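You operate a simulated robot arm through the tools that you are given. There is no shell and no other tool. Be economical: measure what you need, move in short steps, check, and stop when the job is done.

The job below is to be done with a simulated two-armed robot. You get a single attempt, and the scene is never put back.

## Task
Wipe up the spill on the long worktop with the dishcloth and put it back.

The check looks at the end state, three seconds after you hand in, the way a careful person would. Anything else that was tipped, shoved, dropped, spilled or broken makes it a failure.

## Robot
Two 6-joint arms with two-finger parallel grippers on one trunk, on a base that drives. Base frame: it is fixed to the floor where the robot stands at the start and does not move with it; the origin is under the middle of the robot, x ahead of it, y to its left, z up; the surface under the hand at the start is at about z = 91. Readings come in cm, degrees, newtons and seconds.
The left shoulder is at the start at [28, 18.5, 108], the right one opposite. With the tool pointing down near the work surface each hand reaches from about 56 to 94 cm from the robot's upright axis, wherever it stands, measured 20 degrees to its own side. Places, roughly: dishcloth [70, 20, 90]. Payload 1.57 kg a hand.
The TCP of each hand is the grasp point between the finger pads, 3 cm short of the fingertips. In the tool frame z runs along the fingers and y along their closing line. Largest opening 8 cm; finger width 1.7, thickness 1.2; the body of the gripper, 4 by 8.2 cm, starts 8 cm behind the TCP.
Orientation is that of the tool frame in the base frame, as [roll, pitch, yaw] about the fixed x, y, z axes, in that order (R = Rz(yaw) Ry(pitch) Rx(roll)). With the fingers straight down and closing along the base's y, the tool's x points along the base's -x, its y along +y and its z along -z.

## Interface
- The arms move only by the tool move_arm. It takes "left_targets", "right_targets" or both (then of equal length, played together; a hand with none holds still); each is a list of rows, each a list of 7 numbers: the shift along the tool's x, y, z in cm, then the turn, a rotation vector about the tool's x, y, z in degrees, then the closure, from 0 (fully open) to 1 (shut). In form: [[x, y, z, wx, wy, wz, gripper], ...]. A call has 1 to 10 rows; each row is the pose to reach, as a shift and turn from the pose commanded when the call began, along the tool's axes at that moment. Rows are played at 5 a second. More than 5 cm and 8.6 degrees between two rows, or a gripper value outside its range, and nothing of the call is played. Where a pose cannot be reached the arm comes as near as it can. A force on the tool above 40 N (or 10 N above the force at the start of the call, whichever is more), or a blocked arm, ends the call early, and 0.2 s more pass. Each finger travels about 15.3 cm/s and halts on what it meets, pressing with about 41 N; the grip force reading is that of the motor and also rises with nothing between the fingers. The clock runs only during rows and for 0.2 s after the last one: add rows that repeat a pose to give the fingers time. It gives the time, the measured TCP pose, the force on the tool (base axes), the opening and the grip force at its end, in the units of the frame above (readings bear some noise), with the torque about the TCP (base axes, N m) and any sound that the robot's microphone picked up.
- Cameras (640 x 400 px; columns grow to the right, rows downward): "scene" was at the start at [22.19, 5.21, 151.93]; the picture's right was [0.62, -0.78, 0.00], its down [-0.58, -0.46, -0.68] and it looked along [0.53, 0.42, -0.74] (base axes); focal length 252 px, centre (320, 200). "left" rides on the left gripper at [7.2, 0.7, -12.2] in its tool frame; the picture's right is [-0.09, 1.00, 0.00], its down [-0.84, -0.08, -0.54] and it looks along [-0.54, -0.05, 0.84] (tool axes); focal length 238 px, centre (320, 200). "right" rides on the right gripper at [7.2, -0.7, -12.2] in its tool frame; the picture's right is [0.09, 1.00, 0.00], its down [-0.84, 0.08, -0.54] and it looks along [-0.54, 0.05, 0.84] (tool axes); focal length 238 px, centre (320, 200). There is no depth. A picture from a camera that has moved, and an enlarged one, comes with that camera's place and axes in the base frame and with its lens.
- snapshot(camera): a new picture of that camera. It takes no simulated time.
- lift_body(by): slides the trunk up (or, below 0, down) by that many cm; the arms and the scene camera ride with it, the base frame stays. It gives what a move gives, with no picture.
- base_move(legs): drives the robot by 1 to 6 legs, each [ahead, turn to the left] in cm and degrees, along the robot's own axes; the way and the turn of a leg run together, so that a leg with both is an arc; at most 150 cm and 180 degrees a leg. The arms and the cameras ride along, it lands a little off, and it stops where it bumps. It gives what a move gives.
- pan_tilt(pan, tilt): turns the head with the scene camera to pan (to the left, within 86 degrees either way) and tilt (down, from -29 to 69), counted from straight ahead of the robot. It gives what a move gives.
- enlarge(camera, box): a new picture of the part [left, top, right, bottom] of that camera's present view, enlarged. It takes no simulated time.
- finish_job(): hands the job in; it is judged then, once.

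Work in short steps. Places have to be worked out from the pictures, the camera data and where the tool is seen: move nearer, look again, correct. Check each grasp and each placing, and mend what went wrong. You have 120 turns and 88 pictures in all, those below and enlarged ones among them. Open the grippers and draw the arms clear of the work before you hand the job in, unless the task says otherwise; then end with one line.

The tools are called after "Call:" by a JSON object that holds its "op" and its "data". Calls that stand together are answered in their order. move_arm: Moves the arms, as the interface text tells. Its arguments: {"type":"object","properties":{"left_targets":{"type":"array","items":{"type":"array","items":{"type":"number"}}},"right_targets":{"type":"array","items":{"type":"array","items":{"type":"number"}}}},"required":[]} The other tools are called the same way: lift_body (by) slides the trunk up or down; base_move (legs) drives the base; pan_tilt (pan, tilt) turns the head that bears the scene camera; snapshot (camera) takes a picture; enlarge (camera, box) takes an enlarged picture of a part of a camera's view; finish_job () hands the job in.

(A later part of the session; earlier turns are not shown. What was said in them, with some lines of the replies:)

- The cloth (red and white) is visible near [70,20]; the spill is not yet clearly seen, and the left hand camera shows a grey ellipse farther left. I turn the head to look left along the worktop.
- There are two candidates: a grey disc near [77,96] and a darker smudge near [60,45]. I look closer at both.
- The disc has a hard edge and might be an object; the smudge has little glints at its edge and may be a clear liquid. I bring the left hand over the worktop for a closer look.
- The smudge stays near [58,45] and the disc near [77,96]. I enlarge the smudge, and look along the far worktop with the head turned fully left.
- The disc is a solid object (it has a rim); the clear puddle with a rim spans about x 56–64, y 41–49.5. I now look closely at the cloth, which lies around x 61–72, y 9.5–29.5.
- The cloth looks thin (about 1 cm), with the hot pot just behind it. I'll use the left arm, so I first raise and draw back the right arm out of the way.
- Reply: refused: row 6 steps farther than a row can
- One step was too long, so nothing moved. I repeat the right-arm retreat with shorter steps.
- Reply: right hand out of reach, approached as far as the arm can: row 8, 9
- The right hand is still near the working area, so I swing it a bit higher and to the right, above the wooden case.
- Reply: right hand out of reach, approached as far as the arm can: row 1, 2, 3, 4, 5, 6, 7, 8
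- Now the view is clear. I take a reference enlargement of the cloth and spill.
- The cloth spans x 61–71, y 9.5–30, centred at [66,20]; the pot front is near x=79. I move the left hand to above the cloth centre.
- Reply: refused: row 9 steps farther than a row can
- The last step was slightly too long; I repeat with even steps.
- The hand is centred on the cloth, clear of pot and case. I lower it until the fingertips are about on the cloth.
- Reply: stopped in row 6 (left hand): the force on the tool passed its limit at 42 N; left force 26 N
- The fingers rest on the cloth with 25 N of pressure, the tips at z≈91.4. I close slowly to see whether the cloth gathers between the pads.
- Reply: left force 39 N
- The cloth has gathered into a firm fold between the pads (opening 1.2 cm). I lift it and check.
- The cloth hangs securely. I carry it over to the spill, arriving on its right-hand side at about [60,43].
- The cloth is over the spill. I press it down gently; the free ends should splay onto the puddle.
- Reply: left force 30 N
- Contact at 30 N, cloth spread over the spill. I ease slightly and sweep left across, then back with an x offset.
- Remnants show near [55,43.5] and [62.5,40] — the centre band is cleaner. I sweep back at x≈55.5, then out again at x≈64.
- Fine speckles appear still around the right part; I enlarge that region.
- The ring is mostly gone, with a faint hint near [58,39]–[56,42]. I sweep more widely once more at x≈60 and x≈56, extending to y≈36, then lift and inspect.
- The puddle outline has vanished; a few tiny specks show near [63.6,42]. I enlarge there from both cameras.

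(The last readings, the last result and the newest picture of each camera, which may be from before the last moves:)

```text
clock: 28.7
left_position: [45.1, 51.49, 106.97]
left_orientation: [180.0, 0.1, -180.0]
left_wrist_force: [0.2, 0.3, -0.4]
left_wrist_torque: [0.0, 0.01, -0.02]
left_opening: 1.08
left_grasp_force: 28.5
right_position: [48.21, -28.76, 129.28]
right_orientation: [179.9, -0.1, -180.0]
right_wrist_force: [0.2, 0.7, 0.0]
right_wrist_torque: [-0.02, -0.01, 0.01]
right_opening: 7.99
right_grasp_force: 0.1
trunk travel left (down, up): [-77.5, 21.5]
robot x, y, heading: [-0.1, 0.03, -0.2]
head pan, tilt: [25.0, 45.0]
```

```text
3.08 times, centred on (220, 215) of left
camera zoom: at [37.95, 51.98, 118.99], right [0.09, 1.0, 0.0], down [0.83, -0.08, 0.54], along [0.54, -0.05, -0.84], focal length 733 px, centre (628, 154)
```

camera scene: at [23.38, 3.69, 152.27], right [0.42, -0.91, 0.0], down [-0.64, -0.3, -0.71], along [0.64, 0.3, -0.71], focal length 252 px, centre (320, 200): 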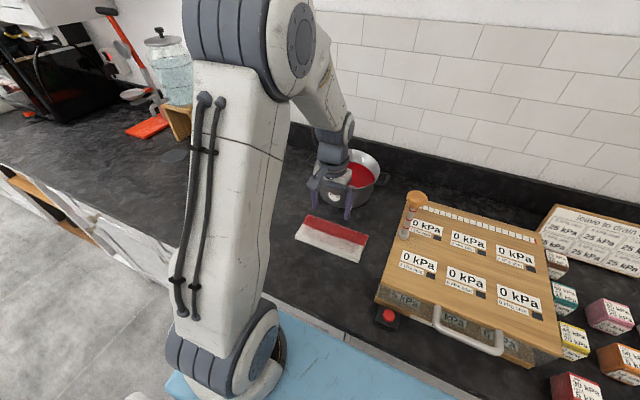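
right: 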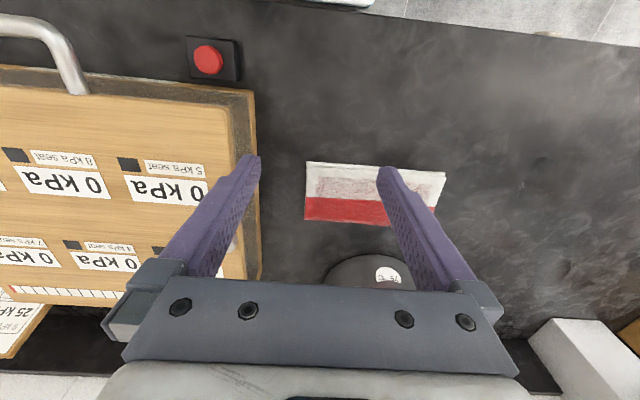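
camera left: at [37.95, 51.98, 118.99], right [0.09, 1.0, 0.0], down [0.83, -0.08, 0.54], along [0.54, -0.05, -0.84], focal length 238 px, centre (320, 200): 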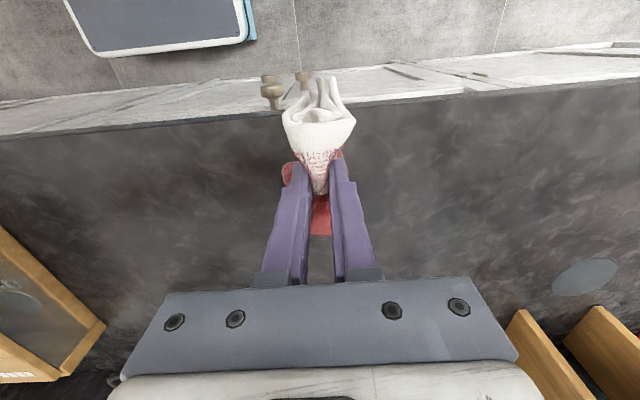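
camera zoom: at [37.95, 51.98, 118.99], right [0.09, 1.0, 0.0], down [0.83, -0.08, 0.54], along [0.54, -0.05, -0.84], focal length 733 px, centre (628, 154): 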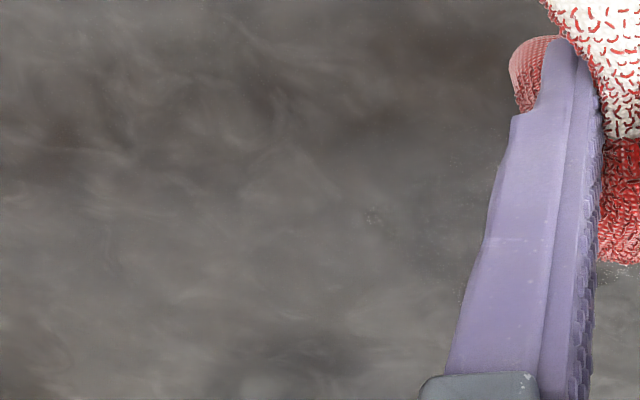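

Faint specks may remain around [58,41]. I shift the hand 10 cm left to get an unobstructed view.

Call:
{"op": "move_arm", "data": {"left_targets": [[0, 3.5, 0, 0, 0, 0, 1], [0, 7, 0, 0, 0, 0, 1], [-1, 10, 1, 0, 0, 0, 1], [-1, 10, 1, 0, 0, 0, 1]]}}

Call:
{"op": "enlarge", "data": {"camera": "left", "box": [130, 110, 290, 280]}}

Call:
{"op": "enlarge", "data": {"camera": "scene", "box": [180, 170, 300, 260]}}

```text
clock: 29.7
left_position: [46.53, 61.21, 105.98]
left_orientation: [-180.0, 0.2, 180.0]
left_wrist_force: [-0.5, -0.6, -0.4]
left_wrist_torque: [-0.01, -0.05, 0.0]
left_opening: 1.04
left_grasp_force: 28.0
right_position: [48.23, -28.77, 129.13]
right_orientation: [-179.9, -0.2, 179.9]
right_wrist_force: [0.3, -0.6, 0.4]
right_wrist_torque: [-0.03, -0.01, 0.02]
right_opening: 8.02
right_grasp_force: 0.0
trunk travel left (down, up): [-77.5, 21.5]
robot x, y, heading: [-0.07, -0.02, -0.1]
head pan, tilt: [25.0, 45.0]
```

```text
2.35 times, centred on (210, 195) of left
camera zoom: at [39.21, 61.85, 118.07], right [0.09, 1.0, 0.0], down [0.83, -0.08, 0.54], along [0.54, -0.05, -0.84], focal length 561 px, centre (579, 212)
```

zoom: 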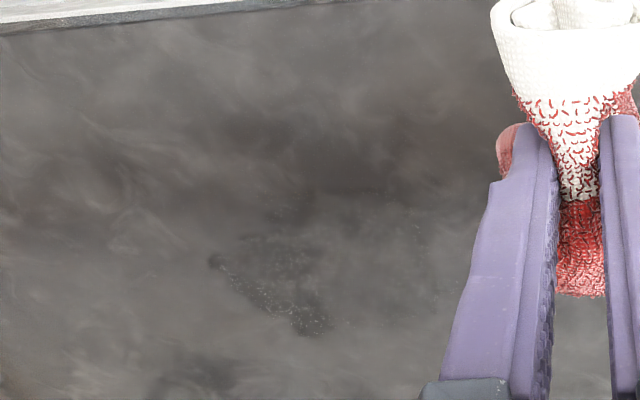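

```text
4.44 times, centred on (240, 215) of scene
camera zoom: at [23.36, 3.75, 152.27], right [0.42, -0.91, 0.0], down [-0.64, -0.3, -0.71], along [0.64, 0.3, -0.71], focal length 1119 px, centre (676, 133)
```

zoom: 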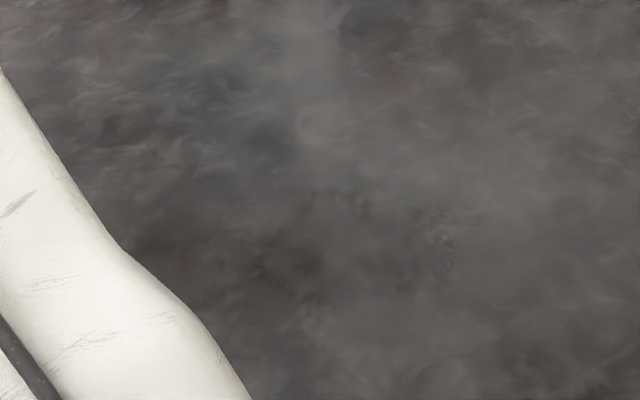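

A patch of droplets is still left around x 57–65, y 37–43, because the cloth bunch lies more to the left of the hand. I bring the hand above [61,34] to sweep that strip harder.

Call:
{"op": "move_arm", "data": {"left_targets": [[-2, -3.5, 0, 0, 0, 0, 1], [-4, -7, 0, 0, 0, 0, 1], [-6, -10.5, 0, 0, 0, 0, 1], [-8, -14, 0, 0, 0, 0, 1], [-10, -17.5, 0, 0, 0, 0, 1], [-12, -21, 0, 0, 0, 0, 1], [-13.5, -24.5, 0, 0, 0, 0, 1], [-14.5, -27.5, 0, 0, 0, 0, 1], [-14.5, -27.5, 0, 0, 0, 0, 1]]}}

Call:
{"op": "move_arm", "data": {"left_targets": [[0, 0, 3, 0, 0, 0, 1], [0, 0, 6, 0, 0, 0, 1], [0, 0, 8.5, 0, 0, 0, 1], [0, 0, 10.2, 0, 0, 0, 1], [0, 0, 10.8, 0, 0, 0, 1]]}}

Call:
{"op": "snapshot", "data": {"camera": "left"}}

```text
clock: 31.7
left_position: [60.77, 33.98, 106.24]
left_orientation: [180.0, 0.1, 180.0]
left_wrist_force: [0.3, -0.4, -1.0]
left_wrist_torque: [0.01, 0.01, -0.02]
left_opening: 1.05
left_grasp_force: 28.4
right_position: [48.24, -28.8, 129.33]
right_orientation: [-180.0, -0.1, -180.0]
right_wrist_force: [-0.4, -0.1, 0.7]
right_wrist_torque: [0.04, -0.01, -0.01]
right_opening: 8.01
right_grasp_force: 0.1
trunk travel left (down, up): [-77.5, 21.5]
robot x, y, heading: [-0.5, -0.1, 0.4]
head pan, tilt: [25.0, 45.0]
```

```text
clock: 32.9
left_position: [60.8, 34.12, 95.46]
left_orientation: [180.0, 0.4, -180.0]
left_wrist_force: [-1.0, -2.7, 23.2]
left_wrist_torque: [-0.02, 0.0, -0.05]
left_opening: 1.09
left_grasp_force: 28.4
right_position: [48.0, -28.82, 129.29]
right_orientation: [179.9, -0.1, 179.9]
right_wrist_force: [0.3, 0.2, -0.6]
right_wrist_torque: [0.01, -0.04, 0.0]
right_opening: 7.99
right_grasp_force: 0.1
trunk travel left (down, up): [-77.5, 21.5]
robot x, y, heading: [0.17, -0.28, 0.0]
head pan, tilt: [25.0, 45.0]
```

```text
48 pictures are left
camera left: at [53.68, 34.68, 107.53], right [0.09, 1.0, 0.0], down [0.83, -0.08, 0.55], along [0.55, -0.05, -0.84], focal length 238 px, centre (320, 200)
```

left: 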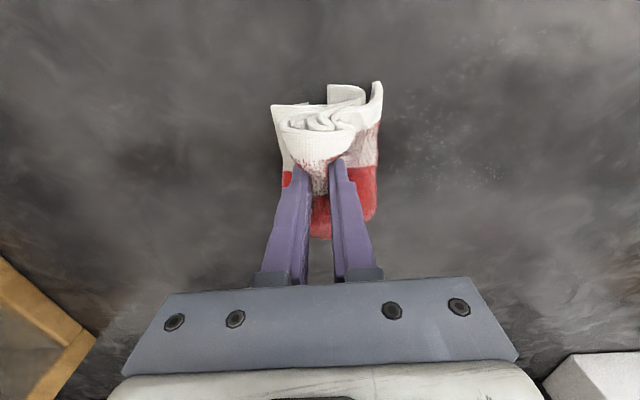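

Specks are scattered over x 54–63, y 41–47. I do several firm passes at different x lines.

Call:
{"op": "move_arm", "data": {"left_targets": [[0, 3, 0, 0, 0, 0, 1], [0, 6, 0, 0, 0, 0, 1], [0, 9, 0, 0, 0, 0, 1], [0, 12, 0, 0, 0, 0, 1], [0, 15, 0, 0, 0, 0, 1], [2.5, 17, 0, 0, 0, 0, 1], [2.5, 14, 0, 0, 0, 0, 1], [2.5, 11, 0, 0, 0, 0, 1], [2.5, 8, 0, 0, 0, 0, 1], [2.5, 4, 0, 0, 0, 0, 1]]}}

Call:
{"op": "move_arm", "data": {"left_targets": [[2, -2, 0, 0, 0, 0, 1], [4, 0, 0, 0, 0, 0, 1], [4, 3, 0, 0, 0, 0, 1], [4, 6, 0, 0, 0, 0, 1], [4, 9, 0, 0, 0, 0, 1], [4, 12, 0, 0, 0, 0, 1], [2, 14, 0, 0, 0, 0, 1], [-1, 14, 0, 0, 0, 0, 1], [-4, 14, 0, 0, 0, 0, 1], [-5, 12, 0, 0, 0, 0, 1]]}}

Call:
{"op": "move_arm", "data": {"left_targets": [[0, -3, 0, 0, 0, 0, 1], [0, -6, 0, 0, 0, 0, 1], [0, -9, 0, 0, 0, 0, 1], [0, -12, 0, 0, 0, 0, 1], [0, -15, 0, 0, 0, 0, 1], [0, -17, 0, 0, 0, 0, 1], [0, -17, 0, 0, 0, 0, 1]]}}

Call:
{"op": "snapshot", "data": {"camera": "left"}}

```text
clock: 35.1
left_position: [58.52, 38.62, 95.66]
left_orientation: [-179.9, 0.2, -180.0]
left_wrist_force: [0.1, 0.5, 6.7]
left_wrist_torque: [0.0, -0.02, 0.0]
left_opening: 1.05
left_grasp_force: 27.9
right_position: [48.16, -28.73, 129.25]
right_orientation: [-180.0, -0.1, -180.0]
right_wrist_force: [-0.5, -0.6, -0.2]
right_wrist_torque: [-0.01, -0.01, -0.04]
right_opening: 8.01
right_grasp_force: 0.1
trunk travel left (down, up): [-77.5, 21.5]
robot x, y, heading: [0.29, -0.1, -0.0]
head pan, tilt: [25.0, 45.0]
```

```text
clock: 37.3
left_position: [63.44, 50.1, 95.63]
left_orientation: [179.9, 0.3, 180.0]
left_wrist_force: [-0.3, 0.7, 7.3]
left_wrist_torque: [0.05, -0.01, 0.02]
left_opening: 1.06
left_grasp_force: 28.7
right_position: [48.11, -28.71, 129.31]
right_orientation: [179.9, -0.1, 179.9]
right_wrist_force: [0.6, 0.3, -0.2]
right_wrist_torque: [-0.02, 0.0, -0.04]
right_opening: 8.04
right_grasp_force: 0.0
trunk travel left (down, up): [-77.5, 21.5]
robot x, y, heading: [-0.03, 0.06, -0.1]
head pan, tilt: [25.0, 45.0]
```

```text
clock: 38.9
left_position: [63.49, 33.25, 95.61]
left_orientation: [179.9, 0.3, 179.9]
left_wrist_force: [1.9, 3.5, 10.8]
left_wrist_torque: [0.16, 0.0, -0.04]
left_opening: 1.07
left_grasp_force: 28.3
right_position: [48.17, -28.77, 129.42]
right_orientation: [179.9, -0.1, 180.0]
right_wrist_force: [-0.2, 0.1, 0.3]
right_wrist_torque: [-0.01, 0.01, -0.02]
right_opening: 8.02
right_grasp_force: 0.1
trunk travel left (down, up): [-77.5, 21.5]
robot x, y, heading: [0.1, 0.07, 0.0]
head pan, tilt: [25.0, 45.0]
```

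```text
47 pictures are left
camera left: at [56.29, 33.7, 107.6], right [0.09, 1.0, 0.0], down [0.83, -0.08, 0.55], along [0.54, -0.05, -0.84], focal length 238 px, centre (320, 200)
```

left: 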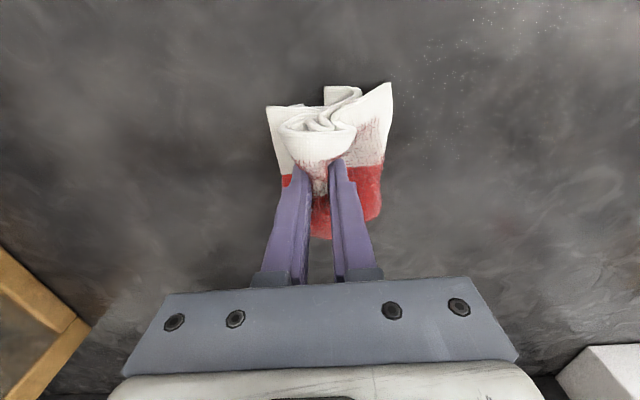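

Specks still glint around [57,40]–[56,46]. I lift and back off so I can compare this with the worktop elsewhere.

Call:
{"op": "move_arm", "data": {"left_targets": [[0, 0, -4, 0, 0, 0, 1], [2, 0, -8, 0, 0, 0, 1], [6, -1, -10, 0, 0, 0, 1], [10, -1, -10, 0, 0, 0, 1], [10, -1, -10, 0, 0, 0, 1]]}}

Call:
{"op": "snapshot", "data": {"camera": "left"}}

Call:
{"op": "enlarge", "data": {"camera": "left", "box": [360, 80, 560, 240]}}

```text
clock: 40.1
left_position: [53.24, 32.27, 105.72]
left_orientation: [180.0, 0.3, -179.9]
left_wrist_force: [-0.3, 0.3, -0.2]
left_wrist_torque: [-0.02, -0.02, -0.06]
left_opening: 1.04
left_grasp_force: 28.6
right_position: [48.16, -28.74, 129.29]
right_orientation: [-179.9, -0.1, 180.0]
right_wrist_force: [0.5, 0.4, -0.4]
right_wrist_torque: [0.03, 0.0, 0.01]
right_opening: 8.0
right_grasp_force: 0.1
trunk travel left (down, up): [-77.5, 21.5]
robot x, y, heading: [-0.13, 0.1, -0.0]
head pan, tilt: [25.0, 45.0]
```

```text
46 pictures are left
camera left: at [46.05, 32.81, 117.75], right [0.09, 1.0, 0.0], down [0.83, -0.08, 0.54], along [0.54, -0.05, -0.84], focal length 238 px, centre (320, 200)
```

left: 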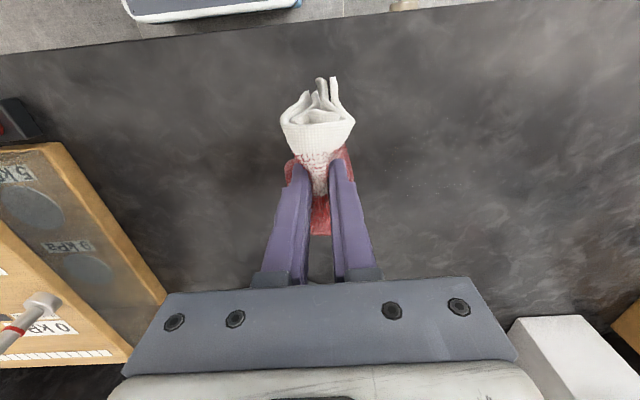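

```text
2.50 times, centred on (460, 160) of left
camera zoom: at [46.05, 32.81, 117.75], right [0.09, 1.0, 0.0], down [0.83, -0.08, 0.54], along [0.54, -0.05, -0.84], focal length 596 px, centre (-30, 300)
```

zoom: 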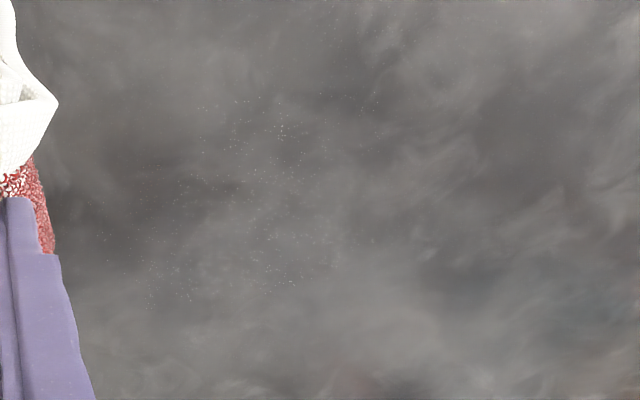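

Only thin specks are left over the original area (x 54–64, y 38–50); the film itself is gone. I go over it again with firmer pressure: first position at [60,37].

Call:
{"op": "move_arm", "data": {"left_targets": [[-3, 2, 0, 0, 0, 0, 1], [-6, 4, 2, 0, 0, 0, 1], [-6.5, 4.5, 5, 0, 0, 0, 1], [-6.5, 4.5, 8, 0, 0, 0, 1], [-6.5, 4.5, 9.7, 0, 0, 0, 1], [-6.5, 4.5, 10.6, 0, 0, 0, 1]]}}

Call:
{"op": "move_arm", "data": {"left_targets": [[0, 2.5, 0.1, 0, 0, 0, 1], [0, 5, 0.2, 0, 0, 0, 1], [0, 7.5, 0.2, 0, 0, 0, 1], [0, 10, 0.2, 0, 0, 0, 1], [0, 12.5, 0.2, 0, 0, 0, 1], [0, 14, 0.2, 0, 0, 0, 1], [1.5, 14, 0.2, 0, 0, 0, 1], [1.5, 11.5, 0.2, 0, 0, 0, 1], [1.5, 9, 0.2, 0, 0, 0, 1], [1.5, 6.5, 0.2, 0, 0, 0, 1]]}}

```text
clock: 41.5
left_position: [60.1, 36.65, 95.37]
left_orientation: [179.8, 0.5, -179.9]
left_wrist_force: [-7.9, -4.9, 31.4]
left_wrist_torque: [-0.15, 0.16, -0.04]
left_opening: 1.07
left_grasp_force: 27.8
right_position: [47.97, -28.98, 129.29]
right_orientation: [179.9, 0.0, -180.0]
right_wrist_force: [0.4, -0.9, -0.1]
right_wrist_torque: [0.02, -0.01, 0.0]
right_opening: 7.98
right_grasp_force: 0.1
trunk travel left (down, up): [-77.5, 21.5]
robot x, y, heading: [-0.28, -0.11, 0.1]
head pan, tilt: [25.0, 45.0]
stopped in row 6 (left hand): the force on the tool passed its limit at 45 N (the readings are from after the stop); the commanded pose is now the measured one
```

```text
clock: 42.2
left_position: [60.41, 41.21, 95.26]
left_orientation: [179.6, 0.7, -180.0]
left_wrist_force: [-5.3, -2.2, 28.2]
left_wrist_torque: [-0.04, 0.13, -0.01]
left_opening: 1.07
left_grasp_force: 28.7
right_position: [47.99, -28.9, 129.48]
right_orientation: [179.9, 0.0, 179.9]
right_wrist_force: [0.5, -0.4, -0.4]
right_wrist_torque: [0.04, 0.01, 0.0]
right_opening: 8.0
right_grasp_force: 0.1
trunk travel left (down, up): [-77.5, 21.5]
robot x, y, heading: [0.13, -0.43, -0.1]
head pan, tilt: [25.0, 45.0]
stopped in row 3 (left hand): the force on the tool passed its limit at 46 N (the readings are from after the stop); the commanded pose is now the measured one
```

Too firm by a hair (46 N). I keep this height at constant z and sweep.

Call:
{"op": "move_arm", "data": {"left_targets": [[0, 2.5, -0.1, 0, 0, 0, 1], [0, 5, -0.1, 0, 0, 0, 1], [0, 7.5, -0.1, 0, 0, 0, 1], [0, 9.5, -0.1, 0, 0, 0, 1], [2, 9.5, -0.1, 0, 0, 0, 1], [2, 7, -0.1, 0, 0, 0, 1], [2, 4.5, -0.1, 0, 0, 0, 1], [2, 2, -0.1, 0, 0, 0, 1], [2, -1, -0.1, 0, 0, 0, 1], [2, -4, -0.1, 0, 0, 0, 1]]}}

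Call:
{"op": "move_arm", "data": {"left_targets": [[2, 0, 0, 0, 0, 0, 1], [2, 2.5, 0.1, 0, 0, 0, 1], [2, 5, 0.1, 0, 0, 0, 1], [2, 7.5, 0.1, 0, 0, 0, 1], [2, 10, 0.1, 0, 0, 0, 1], [2, 12.5, 0.1, 0, 0, 0, 1], [0, 13.5, 0.1, 0, 0, 0, 1], [-2.5, 13.5, 0.1, 0, 0, 0, 1], [-5, 13.5, 0.1, 0, 0, 0, 1], [-6, 12.5, 0.1, 0, 0, 0, 1]]}}

Call:
{"op": "move_arm", "data": {"left_targets": [[0, -2.5, 0, 0, 0, 0, 1], [0, -5, 0, 0, 0, 0, 1], [0, -7.5, 0, 0, 0, 0, 1], [0, -10, 0, 0, 0, 0, 1], [0, -12.5, 0, 0, 0, 0, 1], [0, -14, 0, 0, 0, 0, 1], [2, -14, 0, 0, 0, 0, 1]]}}

Call:
{"op": "snapshot", "data": {"camera": "left"}}

```text
clock: 44.3
left_position: [58.35, 38.87, 95.18]
left_orientation: [179.5, 1.1, -179.9]
left_wrist_force: [-3.1, -5.4, 27.8]
left_wrist_torque: [-0.2, 0.06, -0.02]
left_opening: 1.09
left_grasp_force: 28.3
right_position: [48.06, -28.9, 129.31]
right_orientation: [-180.0, 0.1, -180.0]
right_wrist_force: [0.1, -0.4, 0.8]
right_wrist_torque: [0.0, 0.02, -0.04]
right_opening: 7.98
right_grasp_force: 0.0
trunk travel left (down, up): [-77.5, 21.5]
robot x, y, heading: [-0.02, -0.08, 0.0]
head pan, tilt: [25.0, 45.0]
stopped in row 10 (left hand): the force on the tool passed its limit at 42 N (the readings are from after the stop); the commanded pose is now the measured one
```

```text
clock: 44.9
left_position: [56.15, 39.77, 95.35]
left_orientation: [179.4, 1.1, 179.9]
left_wrist_force: [-5.7, -4.0, 29.0]
left_wrist_torque: [-0.13, 0.11, -0.03]
left_opening: 1.05
left_grasp_force: 28.2
right_position: [48.08, -28.95, 129.32]
right_orientation: [179.9, -0.1, 179.9]
right_wrist_force: [-0.3, -0.5, -0.7]
right_wrist_torque: [-0.01, -0.05, 0.01]
right_opening: 7.98
right_grasp_force: 0.1
trunk travel left (down, up): [-77.5, 21.5]
robot x, y, heading: [0.02, -0.06, -0.1]
head pan, tilt: [25.0, 45.0]
stopped in row 2 (left hand): the force on the tool passed its limit at 44 N (the readings are from after the stop); the commanded pose is now the measured one
```

```text
clock: 45.8
left_position: [56.27, 32.27, 95.15]
left_orientation: [179.3, 1.4, -179.9]
left_wrist_force: [-4.8, -2.5, 29.2]
left_wrist_torque: [-0.12, 0.1, 0.01]
left_opening: 1.07
left_grasp_force: 28.4
right_position: [48.14, -28.81, 129.35]
right_orientation: [-179.9, -0.1, 180.0]
right_wrist_force: [-0.9, -0.4, -0.2]
right_wrist_torque: [0.0, 0.02, 0.03]
right_opening: 8.02
right_grasp_force: 0.0
trunk travel left (down, up): [-77.5, 21.5]
robot x, y, heading: [0.45, -0.04, 0.3]
head pan, tilt: [25.0, 45.0]
stopped in row 4 (left hand): the force on the tool passed its limit at 42 N (the readings are from after the stop); the commanded pose is now the measured one
```

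```text
44 pictures are left
camera left: at [48.8, 32.66, 107.13], right [0.09, 1.0, 0.01], down [0.82, -0.08, 0.56], along [0.56, -0.04, -0.83], focal length 238 px, centre (320, 200)
```

left: 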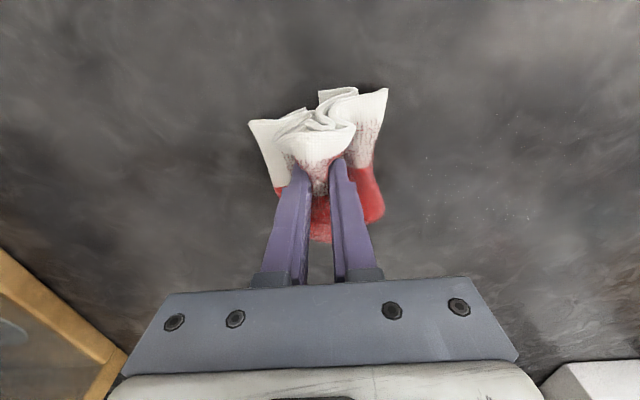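

Far fewer specks; the remaining ones are about [58–63, 41–47]. I continue with slightly lighter pressure along x≈60 and 63.

Call:
{"op": "move_arm", "data": {"left_targets": [[-2, 0.5, -0.3, 0, 0, 0, 1], [-4, 2.5, -0.3, 0, 0, 0, 1], [-4, 5, -0.3, 0, 0, 0, 1], [-4, 7.5, -0.3, 0, 0, 0, 1], [-4, 10, -0.3, 0, 0, 0, 1], [-4, 12.5, -0.3, 0, 0, 0, 1], [-4, 15, -0.3, 0, 0, 0, 1], [-4, 17.5, -0.3, 0, 0, 0, 1], [-7, 17.5, -0.3, 0, 0, 0, 1], [-7, 15, -0.3, 0, 0, 0, 1]]}}

Call:
{"op": "move_arm", "data": {"left_targets": [[0, -2.5, -0.1, 0, 0, 0, 1], [0, -5, -0.1, 0, 0, 0, 1], [0, -7.5, -0.1, 0, 0, 0, 1], [0, -10, -0.1, 0, 0, 0, 1], [0, -12.5, -0.1, 0, 0, 0, 1], [2, -12.5, -0.1, 0, 0, 0, 1], [2, -10, -0.1, 0, 0, 0, 1], [2, -7.5, -0.1, 0, 0, 0, 1], [2, -5, -0.1, 0, 0, 0, 1], [2, -2.5, -0.1, 0, 0, 0, 1]]}}

Call:
{"op": "move_arm", "data": {"left_targets": [[2, 0, -0.1, 0, 0, 0, 1], [4, 1, -0.1, 0, 0, 0, 1], [6, 1, -0.1, 0, 0, 0, 1], [6, -2, -0.1, 0, 0, 0, 1], [6, -4.5, -0.1, 0, 0, 0, 1], [6, -7, -0.1, 0, 0, 0, 1], [6, -9.5, -0.1, 0, 0, 0, 1], [6, -12, -0.1, 0, 0, 0, 1], [6, -14.5, -0.1, 0, 0, 0, 1], [6, -16.5, -0.1, 0, 0, 0, 1]]}}

Call:
{"op": "snapshot", "data": {"camera": "left"}}

```text
clock: 48.0
left_position: [63.3, 47.26, 95.82]
left_orientation: [179.4, 1.1, 179.9]
left_wrist_force: [-1.3, 0.9, 3.0]
left_wrist_torque: [-0.03, 0.01, -0.01]
left_opening: 1.06
left_grasp_force: 28.6
right_position: [48.23, -28.95, 129.35]
right_orientation: [-179.9, -0.1, 179.9]
right_wrist_force: [0.3, -0.4, -1.2]
right_wrist_torque: [0.01, 0.01, 0.04]
right_opening: 7.99
right_grasp_force: 0.0
trunk travel left (down, up): [-77.5, 21.5]
robot x, y, heading: [0.19, 0.1, 0.3]
head pan, tilt: [25.0, 45.0]
```

```text
clock: 50.2
left_position: [61.39, 44.84, 95.65]
left_orientation: [179.4, 1.3, 180.0]
left_wrist_force: [-0.8, -1.4, 3.0]
left_wrist_torque: [-0.06, -0.01, -0.02]
left_opening: 1.07
left_grasp_force: 28.5
right_position: [48.18, -28.77, 129.25]
right_orientation: [179.9, 0.0, -179.9]
right_wrist_force: [-0.3, 0.7, 0.5]
right_wrist_torque: [0.0, 0.04, 0.01]
right_opening: 7.99
right_grasp_force: 0.0
trunk travel left (down, up): [-77.5, 21.5]
robot x, y, heading: [0.22, -0.39, 0.0]
head pan, tilt: [25.0, 45.0]
```

```text
clock: 52.4
left_position: [55.4, 28.39, 95.36]
left_orientation: [179.3, 1.3, -179.9]
left_wrist_force: [-0.3, 2.6, 12.1]
left_wrist_torque: [0.07, -0.01, -0.07]
left_opening: 1.06
left_grasp_force: 28.1
right_position: [48.32, -28.8, 129.33]
right_orientation: [180.0, -0.2, 180.0]
right_wrist_force: [1.0, 0.5, -0.2]
right_wrist_torque: [0.0, -0.02, 0.05]
right_opening: 7.98
right_grasp_force: 0.1
trunk travel left (down, up): [-77.5, 21.5]
robot x, y, heading: [-0.13, -0.14, 0.0]
head pan, tilt: [25.0, 45.0]
```

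```text
43 pictures are left
camera left: at [47.89, 28.8, 107.35], right [0.09, 1.0, 0.01], down [0.82, -0.08, 0.56], along [0.56, -0.04, -0.83], focal length 238 px, centre (320, 200)
```

left: 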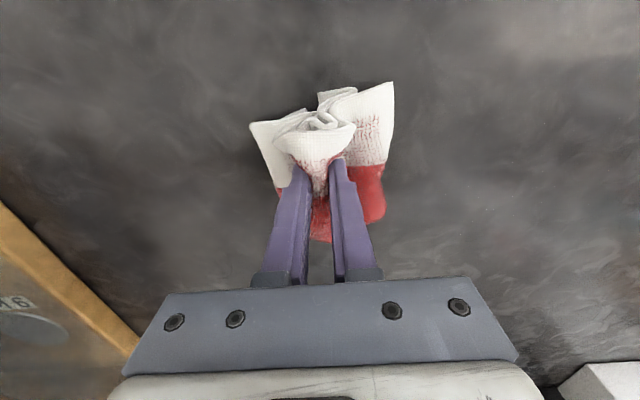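

Call:
{"op": "enlarge", "data": {"camera": "left", "box": [390, 90, 610, 250]}}

Call:
{"op": "enlarge", "data": {"camera": "scene", "box": [200, 180, 310, 260]}}

```text
2.50 times, centred on (500, 170) of left
camera zoom: at [47.89, 28.8, 107.35], right [0.09, 1.0, 0.01], down [0.82, -0.08, 0.56], along [0.56, -0.04, -0.83], focal length 596 px, centre (-130, 275)
```

zoom: 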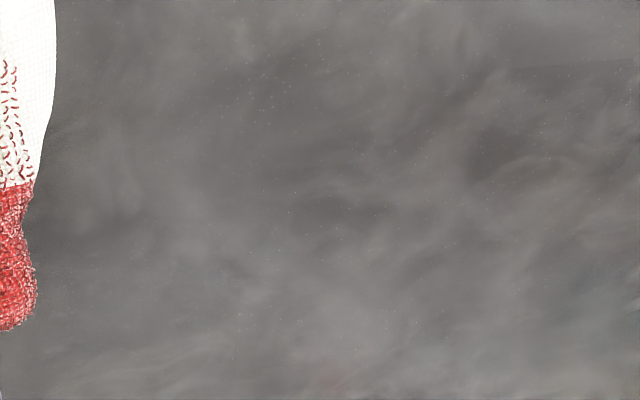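

```text
5.00 times, centred on (255, 220) of scene
camera zoom: at [23.31, 3.7, 152.29], right [0.42, -0.91, 0.0], down [-0.64, -0.3, -0.71], along [0.64, 0.3, -0.71], focal length 1259 px, centre (645, 100)
```

zoom: 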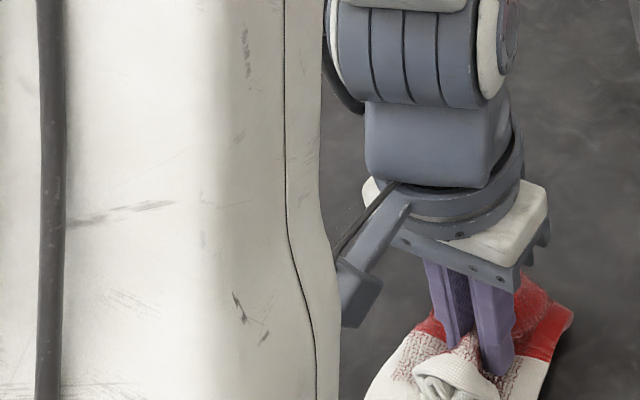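

Only traces are left between x 53.5–63 and y 39–50. I do one more set of passes at x≈55, 59 and 63.

Call:
{"op": "move_arm", "data": {"left_targets": [[0.5, 3, 0, 0, 0, 0, 1], [0.5, 6, 0, 0, 0, 0, 1], [0.5, 9, 0, 0, 0, 0, 1], [0.5, 12, 0, 0, 0, 0, 1], [0.5, 15, 0, 0, 0, 0, 1], [0.5, 18, 0, 0, 0, 0, 1], [0.5, 21, 0, 0, 0, 0, 1], [0.5, 23, 0, 0, 0, 0, 1], [-2, 23, 0, 0, 0, 0, 1], [-4, 22, 0, 0, 0, 0, 1]]}}

Call:
{"op": "move_arm", "data": {"left_targets": [[0, -3, 0.1, 0, 0, 0, 1], [0, -6, 0.1, 0, 0, 0, 1], [0, -9, 0.1, 0, 0, 0, 1], [0, -12, 0.1, 0, 0, 0, 1], [0, -15, 0.1, 0, 0, 0, 1], [-2, -16, 0.1, 0, 0, 0, 1], [-4, -15, 0.1, 0, 0, 0, 1], [-4, -12, 0.1, 0, 0, 0, 1], [-4, -9, 0.1, 0, 0, 0, 1], [-4, -6, 0.1, 0, 0, 0, 1]]}}

Call:
{"op": "move_arm", "data": {"left_targets": [[0, 3, 0, 0, 0, 0, 1], [1, 6, 0, 0, 0, 0, 1], [3, 5, 0, 0, 0, 0, 1], [3, 2, 0, 0, 0, 0, 1], [3, -1, 0, 0, 0, 0, 1], [3, -4, 0, 0, 0, 0, 1], [3, -7, 0, 0, 0, 0, 1], [3, -10, 0, 0, 0, 0, 1], [3, -13, 0, 0, 0, 0, 1], [3, -16, 0, 0, 0, 0, 1]]}}

Call:
{"op": "move_arm", "data": {"left_targets": [[0, 0, -4, 0, 0, 0, 1], [3, -1, -7, 0, 0, 0, 1], [6, -2, -9, 0, 0, 0, 1], [8, -3, -10, 0, 0, 0, 1], [8, -3, -10, 0, 0, 0, 1]]}}

Call:
{"op": "enlarge", "data": {"camera": "left", "box": [360, 80, 580, 240]}}

Call:
{"op": "snapshot", "data": {"camera": "left"}}

```text
clock: 54.6
left_position: [59.26, 50.3, 96.01]
left_orientation: [179.4, 1.3, -179.9]
left_wrist_force: [-0.9, 0.5, 1.3]
left_wrist_torque: [-0.05, 0.0, -0.02]
left_opening: 1.06
left_grasp_force: 28.1
right_position: [48.09, -28.72, 129.29]
right_orientation: [179.9, 0.0, -179.9]
right_wrist_force: [0.7, 0.3, 0.1]
right_wrist_torque: [0.03, -0.03, -0.01]
right_opening: 7.99
right_grasp_force: 0.0
trunk travel left (down, up): [-77.5, 21.5]
robot x, y, heading: [-0.08, 0.18, -0.1]
head pan, tilt: [25.0, 45.0]
```

```text
clock: 56.8
left_position: [63.06, 44.3, 95.63]
left_orientation: [179.3, 1.3, 180.0]
left_wrist_force: [0.7, -1.0, 4.1]
left_wrist_torque: [-0.02, 0.01, -0.06]
left_opening: 1.06
left_grasp_force: 28.6
right_position: [48.16, -28.91, 129.29]
right_orientation: [180.0, -0.1, -180.0]
right_wrist_force: [0.4, -0.1, -0.3]
right_wrist_torque: [-0.03, -0.02, -0.02]
right_opening: 7.99
right_grasp_force: 0.0
trunk travel left (down, up): [-77.5, 21.5]
robot x, y, heading: [-0.11, -0.2, -0.3]
head pan, tilt: [25.0, 45.0]
```

```text
clock: 59.0
left_position: [60.32, 28.15, 95.44]
left_orientation: [179.4, 1.4, -179.9]
left_wrist_force: [0.3, 0.7, 7.9]
left_wrist_torque: [0.03, -0.05, -0.05]
left_opening: 1.04
left_grasp_force: 28.4
right_position: [48.13, -28.73, 129.2]
right_orientation: [-179.9, -0.1, -180.0]
right_wrist_force: [0.6, 0.3, 0.9]
right_wrist_torque: [-0.04, -0.04, -0.01]
right_opening: 7.98
right_grasp_force: 0.2
trunk travel left (down, up): [-77.5, 21.5]
robot x, y, heading: [-0.21, -0.13, 0.1]
head pan, tilt: [25.0, 45.0]
```

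```text
clock: 60.2
left_position: [52.04, 25.39, 105.38]
left_orientation: [179.5, 1.2, -180.0]
left_wrist_force: [0.1, 0.2, 0.8]
left_wrist_torque: [0.01, 0.0, -0.01]
left_opening: 1.05
left_grasp_force: 27.7
right_position: [48.07, -28.81, 129.3]
right_orientation: [-179.9, -0.2, 180.0]
right_wrist_force: [-0.4, -0.4, -0.2]
right_wrist_torque: [-0.02, 0.01, 0.02]
right_opening: 8.0
right_grasp_force: 0.0
trunk travel left (down, up): [-77.5, 21.5]
robot x, y, heading: [-0.11, 0.32, -0.3]
head pan, tilt: [25.0, 45.0]
```

```text
2.50 times, centred on (470, 160) of left
camera zoom: at [44.63, 25.7, 117.34], right [0.09, 1.0, 0.01], down [0.82, -0.08, 0.56], along [0.56, -0.04, -0.83], focal length 596 px, centre (-55, 300)
```

zoom: 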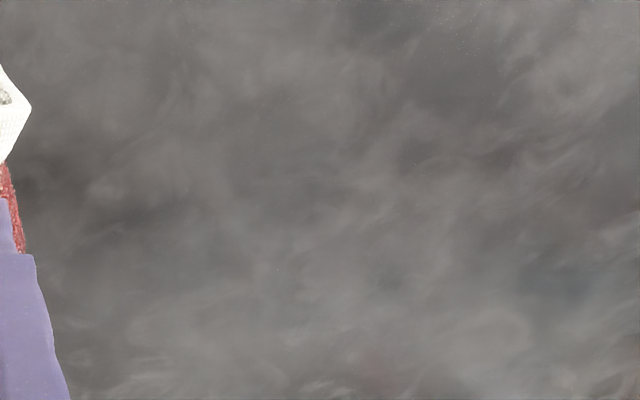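

```text
39 pictures are left
camera left: at [44.63, 25.7, 117.34], right [0.09, 1.0, 0.01], down [0.82, -0.08, 0.56], along [0.56, -0.04, -0.83], focal length 238 px, centre (320, 200)
```

left: 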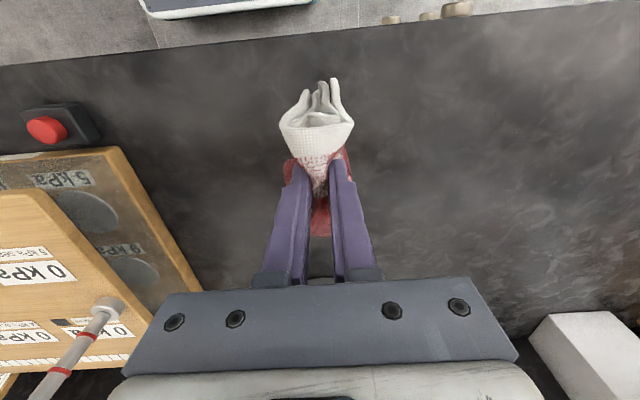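

The spill area looks clean; a few specks show near [50.7,46.6], towards the front. I zoom in there and on the former spill.

Call:
{"op": "enlarge", "data": {"camera": "left", "box": [460, 40, 580, 120]}}

Call:
{"op": "enlarge", "data": {"camera": "left", "box": [400, 110, 540, 210]}}

```text
5.00 times, centred on (520, 80) of left
camera zoom: at [44.63, 25.7, 117.34], right [0.09, 1.0, 0.01], down [0.82, -0.08, 0.56], along [0.56, -0.04, -0.83], focal length 1192 px, centre (-680, 800)
```

zoom: 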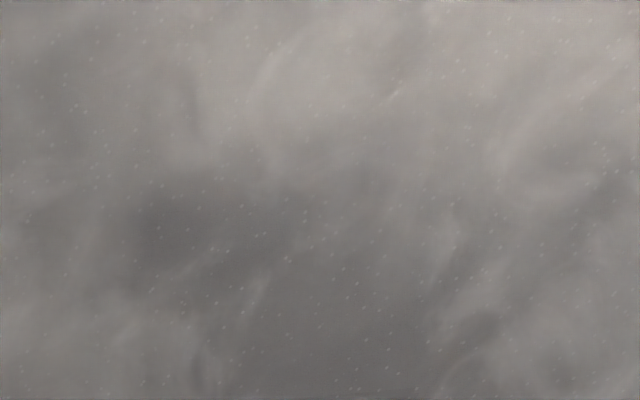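

```text
4.00 times, centred on (470, 160) of left
camera zoom: at [44.63, 25.7, 117.34], right [0.09, 1.0, 0.01], down [0.82, -0.08, 0.56], along [0.56, -0.04, -0.83], focal length 953 px, centre (-280, 360)
```

zoom: 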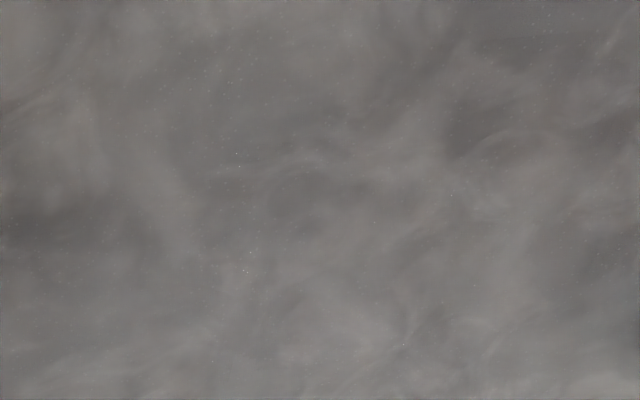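

The stone itself has fine glitter; only three brighter droplets seem left near [60.6,41.7], [57,40.7], [64.4,47.5]. One last firm wipe over these.

Call:
{"op": "move_arm", "data": {"left_targets": [[-3, 3, 0, 0, 0, 0, 1], [-6, 6, 2, 0, 0, 0, 1], [-8, 9, 4, 0, 0, 0, 1], [-8, 10, 7.5, 0, 0, 0, 1], [-8, 10, 9.7, 0, 0, 0, 1], [-8, 10, 10.2, 0, 0, 0, 1]]}}

Call:
{"op": "move_arm", "data": {"left_targets": [[0, 2.5, 0, 0, 0, 0, 1], [0, 5, 0, 0, 0, 0, 1], [0, 7.5, 0, 0, 0, 0, 1], [0, 10, 0, 0, 0, 0, 1], [0, 12.5, 0, 0, 0, 0, 1], [0, 15, 0, 0, 0, 0, 1], [-3, 15, 0, 0, 0, 0, 1], [-4, 12.5, 0, 0, 0, 0, 1], [-4, 10, 0, 0, 0, 0, 1], [-4, 7.5, 0, 0, 0, 0, 1]]}}

Call:
{"op": "move_arm", "data": {"left_targets": [[0, -2.5, 0, 0, 0, 0, 1], [0, -5, 0, 0, 0, 0, 1], [0, -7.5, 0, 0, 0, 0, 1], [2, -7.5, 0, 0, 0, 0, 1], [4, -5, 0, 0, 0, 0, 1], [6, -2.5, 0, 0, 0, 0, 1], [6, 0, 0, 0, 0, 0, 1], [6, 2.5, 0, 0, 0, 0, 1], [5, 0, 0, 0, 0, 0, 1], [4, -3, 0, 0, 0, 0, 1]]}}

Call:
{"op": "move_arm", "data": {"left_targets": [[0, -3, 0, 0, 0, 0, 1], [0, -6, 0, 0, 0, 0, 1], [0, -9, 0, 0, 0, 0, 1], [0, -9, -4, 0, 0, 0, 1], [2, -11, -7, 0, 0, 0, 1], [4, -11, -10, 0, 0, 0, 1], [4, -11, -10, 0, 0, 0, 1]]}}

Call:
{"op": "enlarge", "data": {"camera": "left", "box": [380, 80, 580, 220]}}

```text
clock: 61.6
left_position: [60.38, 35.25, 95.24]
left_orientation: [179.4, 1.5, -180.0]
left_wrist_force: [-1.0, -2.1, 14.9]
left_wrist_torque: [-0.12, 0.08, 0.0]
left_opening: 1.05
left_grasp_force: 28.3
right_position: [48.11, -28.87, 129.39]
right_orientation: [-179.9, -0.2, 179.9]
right_wrist_force: [-1.3, 0.4, 0.1]
right_wrist_torque: [0.0, -0.03, 0.0]
right_opening: 7.98
right_grasp_force: 0.1
trunk travel left (down, up): [-77.5, 21.5]
robot x, y, heading: [0.28, -0.03, 0.2]
head pan, tilt: [25.0, 45.0]
```

```text
clock: 63.8
left_position: [64.3, 42.74, 95.71]
left_orientation: [179.4, 1.3, -180.0]
left_wrist_force: [0.2, 0.5, 3.0]
left_wrist_torque: [0.01, 0.03, -0.01]
left_opening: 1.06
left_grasp_force: 29.2
right_position: [48.18, -28.81, 129.25]
right_orientation: [180.0, -0.1, 179.9]
right_wrist_force: [-0.4, -0.4, -0.1]
right_wrist_torque: [0.01, 0.0, 0.03]
right_opening: 8.0
right_grasp_force: 0.1
trunk travel left (down, up): [-77.5, 21.5]
robot x, y, heading: [-0.34, 0.32, -0.1]
head pan, tilt: [25.0, 45.0]
```

```text
clock: 66.0
left_position: [60.22, 40.0, 95.11]
left_orientation: [179.2, 1.4, 180.0]
left_wrist_force: [0.1, 3.9, 17.9]
left_wrist_torque: [0.08, 0.01, -0.04]
left_opening: 1.06
left_grasp_force: 28.0
right_position: [48.26, -28.77, 129.46]
right_orientation: [-180.0, -0.1, -180.0]
right_wrist_force: [-0.7, -0.7, -0.6]
right_wrist_torque: [-0.03, -0.01, 0.0]
right_opening: 7.99
right_grasp_force: 0.2
trunk travel left (down, up): [-77.5, 21.5]
robot x, y, heading: [0.2, 0.23, -0.1]
head pan, tilt: [25.0, 45.0]
```

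```text
clock: 67.6
left_position: [56.15, 28.29, 104.96]
left_orientation: [179.4, 1.2, -180.0]
left_wrist_force: [-0.4, -0.7, -0.8]
left_wrist_torque: [-0.01, -0.02, -0.02]
left_opening: 1.04
left_grasp_force: 28.5
right_position: [48.12, -28.77, 129.4]
right_orientation: [-180.0, -0.1, 179.9]
right_wrist_force: [1.4, -0.5, 0.7]
right_wrist_torque: [0.0, -0.03, 0.02]
right_opening: 7.99
right_grasp_force: 0.1
trunk travel left (down, up): [-77.5, 21.5]
robot x, y, heading: [-0.16, -0.05, -0.2]
head pan, tilt: [25.0, 45.0]
```

```text
2.86 times, centred on (480, 150) of left
camera zoom: at [48.64, 28.71, 117.01], right [0.09, 1.0, 0.01], down [0.83, -0.08, 0.56], along [0.56, -0.04, -0.83], focal length 681 px, centre (-137, 343)
```

zoom: 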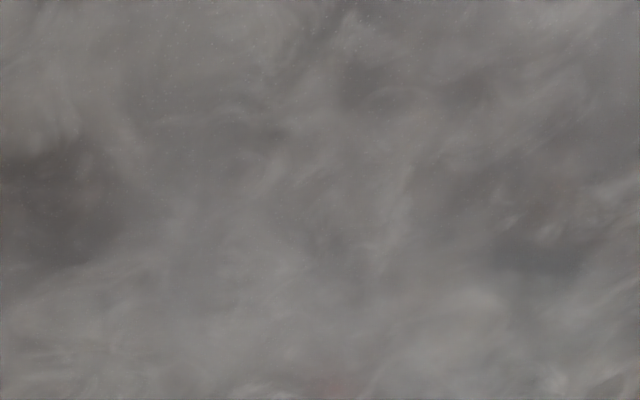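

The worktop is clean there. Now I carry the cloth back over its original place [66,20] and set it down.

Call:
{"op": "move_arm", "data": {"left_targets": [[-2.5, -2.1, 0, 0, 0, 0, 1], [-5, -4.2, 0, 0, 0, 0, 1], [-7.5, -6.3, 0, 0, 0, 0, 1], [-9.8, -8.3, 0, 0, 0, 0, 1], [-9.8, -8.3, 3, 0.6, 1.2, 0, 1], [-9.8, -8.3, 6, 0.6, 1.2, 0, 1], [-9.8, -8.3, 8, 0.6, 1.2, 0, 1], [-9.8, -8.3, 9.3, 0.6, 1.2, 0, 1]]}}

Call:
{"op": "snapshot", "data": {"camera": "left"}}

```text
clock: 69.4
left_position: [65.82, 20.3, 96.01]
left_orientation: [180.0, 0.0, 180.0]
left_wrist_force: [-0.3, 0.2, 4.7]
left_wrist_torque: [0.03, 0.03, -0.04]
left_opening: 1.05
left_grasp_force: 28.7
right_position: [48.12, -28.94, 129.33]
right_orientation: [-180.0, -0.1, 180.0]
right_wrist_force: [0.6, 1.5, 0.4]
right_wrist_torque: [0.02, -0.03, -0.03]
right_opening: 7.98
right_grasp_force: 0.1
trunk travel left (down, up): [-77.5, 21.5]
robot x, y, heading: [-0.08, -0.06, 0.2]
head pan, tilt: [25.0, 45.0]
```

```text
35 pictures are left
camera left: at [58.72, 20.83, 108.13], right [0.09, 1.0, 0.0], down [0.84, -0.08, 0.54], along [0.54, -0.05, -0.84], focal length 238 px, centre (320, 200)
```

left: 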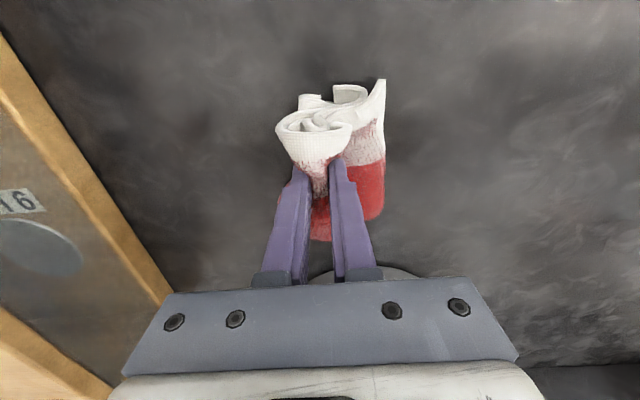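

It touches the top at its original place. I open gradually and rise to see how the cloth relaxes.

Call:
{"op": "move_arm", "data": {"left_targets": [[0, 0, 0.4, 0, 0, 0, 0.9], [0, 0, 0.4, 0, 0, 0, 0.7], [0, 0, 0.2, 0, 0, 0, 0.4], [0, 0, 0, 0, 0, 0, 0], [0, 0, 0, 0, 0, 0, 0], [0, 0, -3, 0, 0, 0, 0], [0, 0, -7, 0, 0, 0, 0], [0, 0, -10, 0, 0, 0, 0], [0, 0, -10, 0, 0, 0, 0]]}}

Call:
{"op": "snapshot", "data": {"camera": "left"}}

Call:
{"op": "enlarge", "data": {"camera": "scene", "box": [260, 180, 420, 300]}}

```text
clock: 71.4
left_position: [65.7, 20.49, 106.05]
left_orientation: [-180.0, 0.0, 180.0]
left_wrist_force: [-0.6, 0.2, -0.1]
left_wrist_torque: [0.0, 0.01, -0.02]
left_opening: 8.0
left_grasp_force: 0.0
right_position: [48.22, -28.73, 129.27]
right_orientation: [-180.0, -0.1, -180.0]
right_wrist_force: [-0.3, -0.2, 0.1]
right_wrist_torque: [0.02, -0.02, 0.01]
right_opening: 8.0
right_grasp_force: 0.1
trunk travel left (down, up): [-77.5, 21.5]
robot x, y, heading: [0.06, 0.23, 0.0]
head pan, tilt: [25.0, 45.0]
```

```text
34 pictures are left
camera left: at [58.56, 21.05, 118.12], right [0.09, 1.0, 0.0], down [0.84, -0.08, 0.54], along [0.54, -0.05, -0.84], focal length 238 px, centre (320, 200)
```

left: 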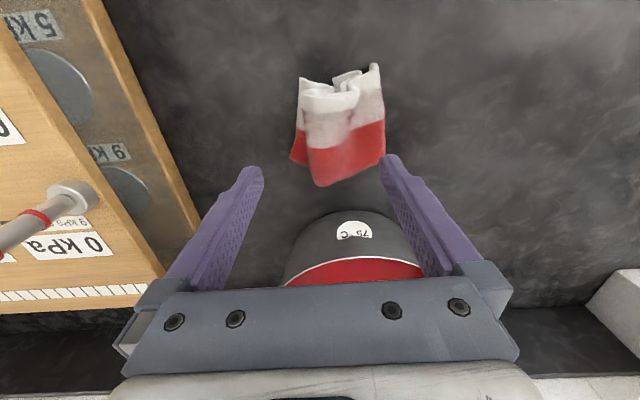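

```text
3.33 times, centred on (340, 240) of scene
camera zoom: at [23.34, 3.69, 152.28], right [0.42, -0.91, 0.0], down [-0.64, -0.3, -0.71], along [0.64, 0.3, -0.71], focal length 839 px, centre (253, 67)
```

zoom: 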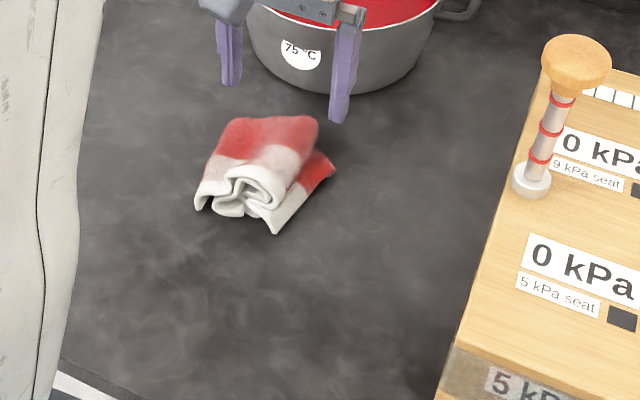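

The cloth lies at x 61–71, y 18–26.5, within its original footprint, a bit crumpled but clear of the pot and case. I retract the left arm high and to the left, then check everything.

Call:
{"op": "move_arm", "data": {"left_targets": [[2, 3, -1, 0, 0, 0, 0], [4.5, 6, -2, 0, 0, 0, 0], [7, 9, -3, 0, 0, 0, 0], [9.5, 12, -4, 0, 0, 0, 0], [12, 15, -5, 0, 0, 0, 0], [14.5, 18, -6, 0, 0, 0, 0], [17, 21, -7, 0, 0, 0, 0], [20, 24, -8, 0, 0, 0, 0], [23, 27, -8.5, 0, 0, 0, 0], [23, 27, -8.5, 0, 0, 0, 0]]}}

Call:
{"op": "snapshot", "data": {"camera": "scene"}}

Call:
{"op": "enlarge", "data": {"camera": "scene", "box": [210, 180, 390, 290]}}

Call:
{"op": "snapshot", "data": {"camera": "left"}}

```text
clock: 73.6
left_position: [43.28, 47.46, 114.46]
left_orientation: [-180.0, 0.1, 179.9]
left_wrist_force: [-0.6, 0.1, -0.2]
left_wrist_torque: [-0.04, 0.0, 0.03]
left_opening: 8.0
left_grasp_force: 0.1
right_position: [48.04, -28.82, 129.33]
right_orientation: [-180.0, 0.0, -180.0]
right_wrist_force: [-0.5, 0.3, -0.7]
right_wrist_torque: [0.0, 0.0, -0.01]
right_opening: 7.98
right_grasp_force: 0.0
trunk travel left (down, up): [-77.5, 21.5]
robot x, y, heading: [0.26, 0.24, 0.3]
head pan, tilt: [25.0, 45.0]
```

```text
32 pictures are left
camera scene: at [23.34, 3.72, 152.28], right [0.42, -0.91, 0.0], down [-0.64, -0.3, -0.71], along [0.64, 0.3, -0.71], focal length 252 px, centre (320, 200)
```

scene: 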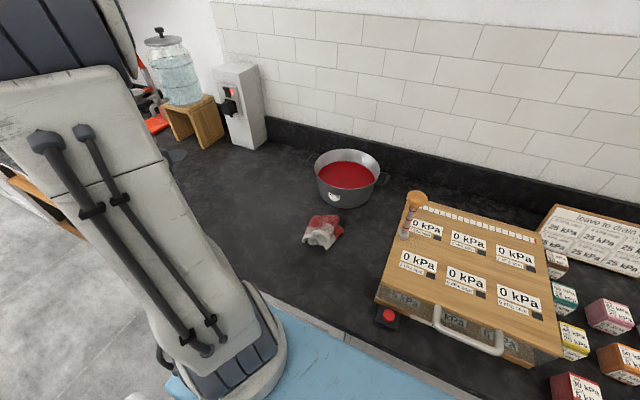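

```text
3.56 times, centred on (300, 235) of scene
camera zoom: at [23.34, 3.72, 152.28], right [0.42, -0.91, 0.0], down [-0.64, -0.3, -0.71], along [0.64, 0.3, -0.71], focal length 895 px, centre (391, 76)
```

zoom: 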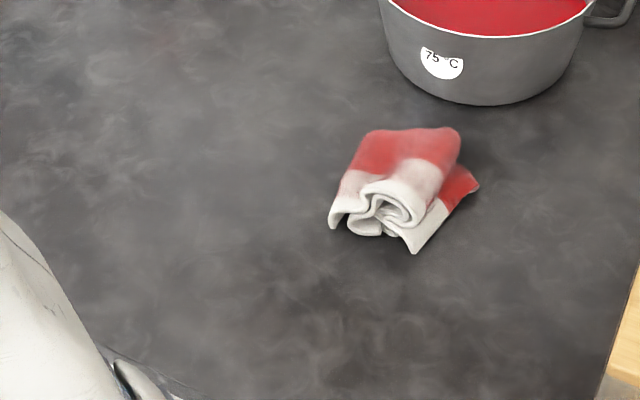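

```text
30 pictures are left
camera left: at [36.03, 47.99, 126.56], right [0.09, 1.0, 0.0], down [0.84, -0.08, 0.54], along [0.54, -0.05, -0.84], focal length 238 px, centre (320, 200)
```

left: 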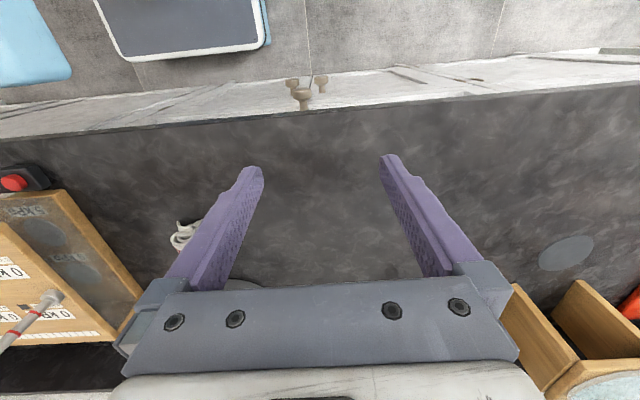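

The puddle outline is gone. One last enlarged check of the former spill with the open gripper framing it.

Call:
{"op": "enlarge", "data": {"camera": "left", "box": [245, 160, 405, 270]}}

Call:
{"op": "enlarge", "data": {"camera": "scene", "box": [195, 190, 305, 270]}}

```text
3.64 times, centred on (325, 215) of left
camera zoom: at [36.03, 47.99, 126.56], right [0.09, 1.0, 0.0], down [0.84, -0.08, 0.54], along [0.54, -0.05, -0.84], focal length 867 px, centre (302, 146)
```

zoom: 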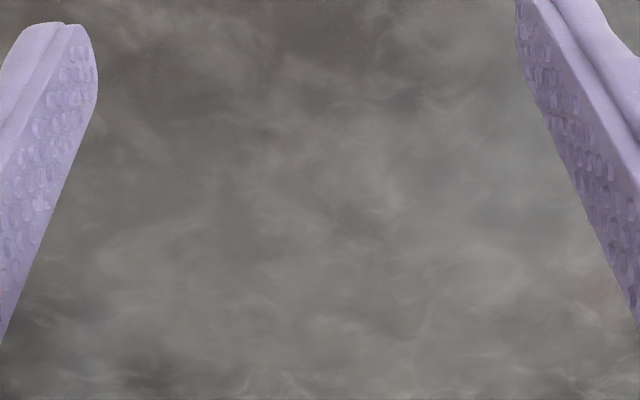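

```text
5.00 times, centred on (250, 230) of scene
camera zoom: at [23.34, 3.72, 152.28], right [0.42, -0.91, 0.0], down [-0.64, -0.3, -0.71], along [0.64, 0.3, -0.71], focal length 1259 px, centre (670, 50)
```

zoom: 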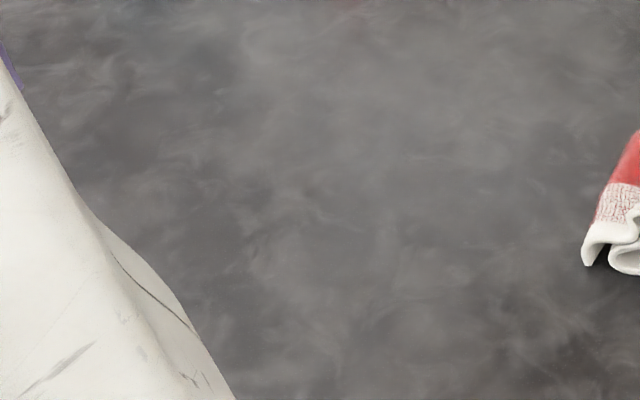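

The worktop is clean, the cloth is back in its place, both grippers are open and clear, and nothing else has moved. I hand in.

Call:
{"op": "finish_job", "data": {}}

```text
The job is handed in.
```

The spill is wiped up and the dishcloth is back in its original spot, though it lies crumpled rather than folded flat and about 2 cm left of where it was; nothing else was disturbed.
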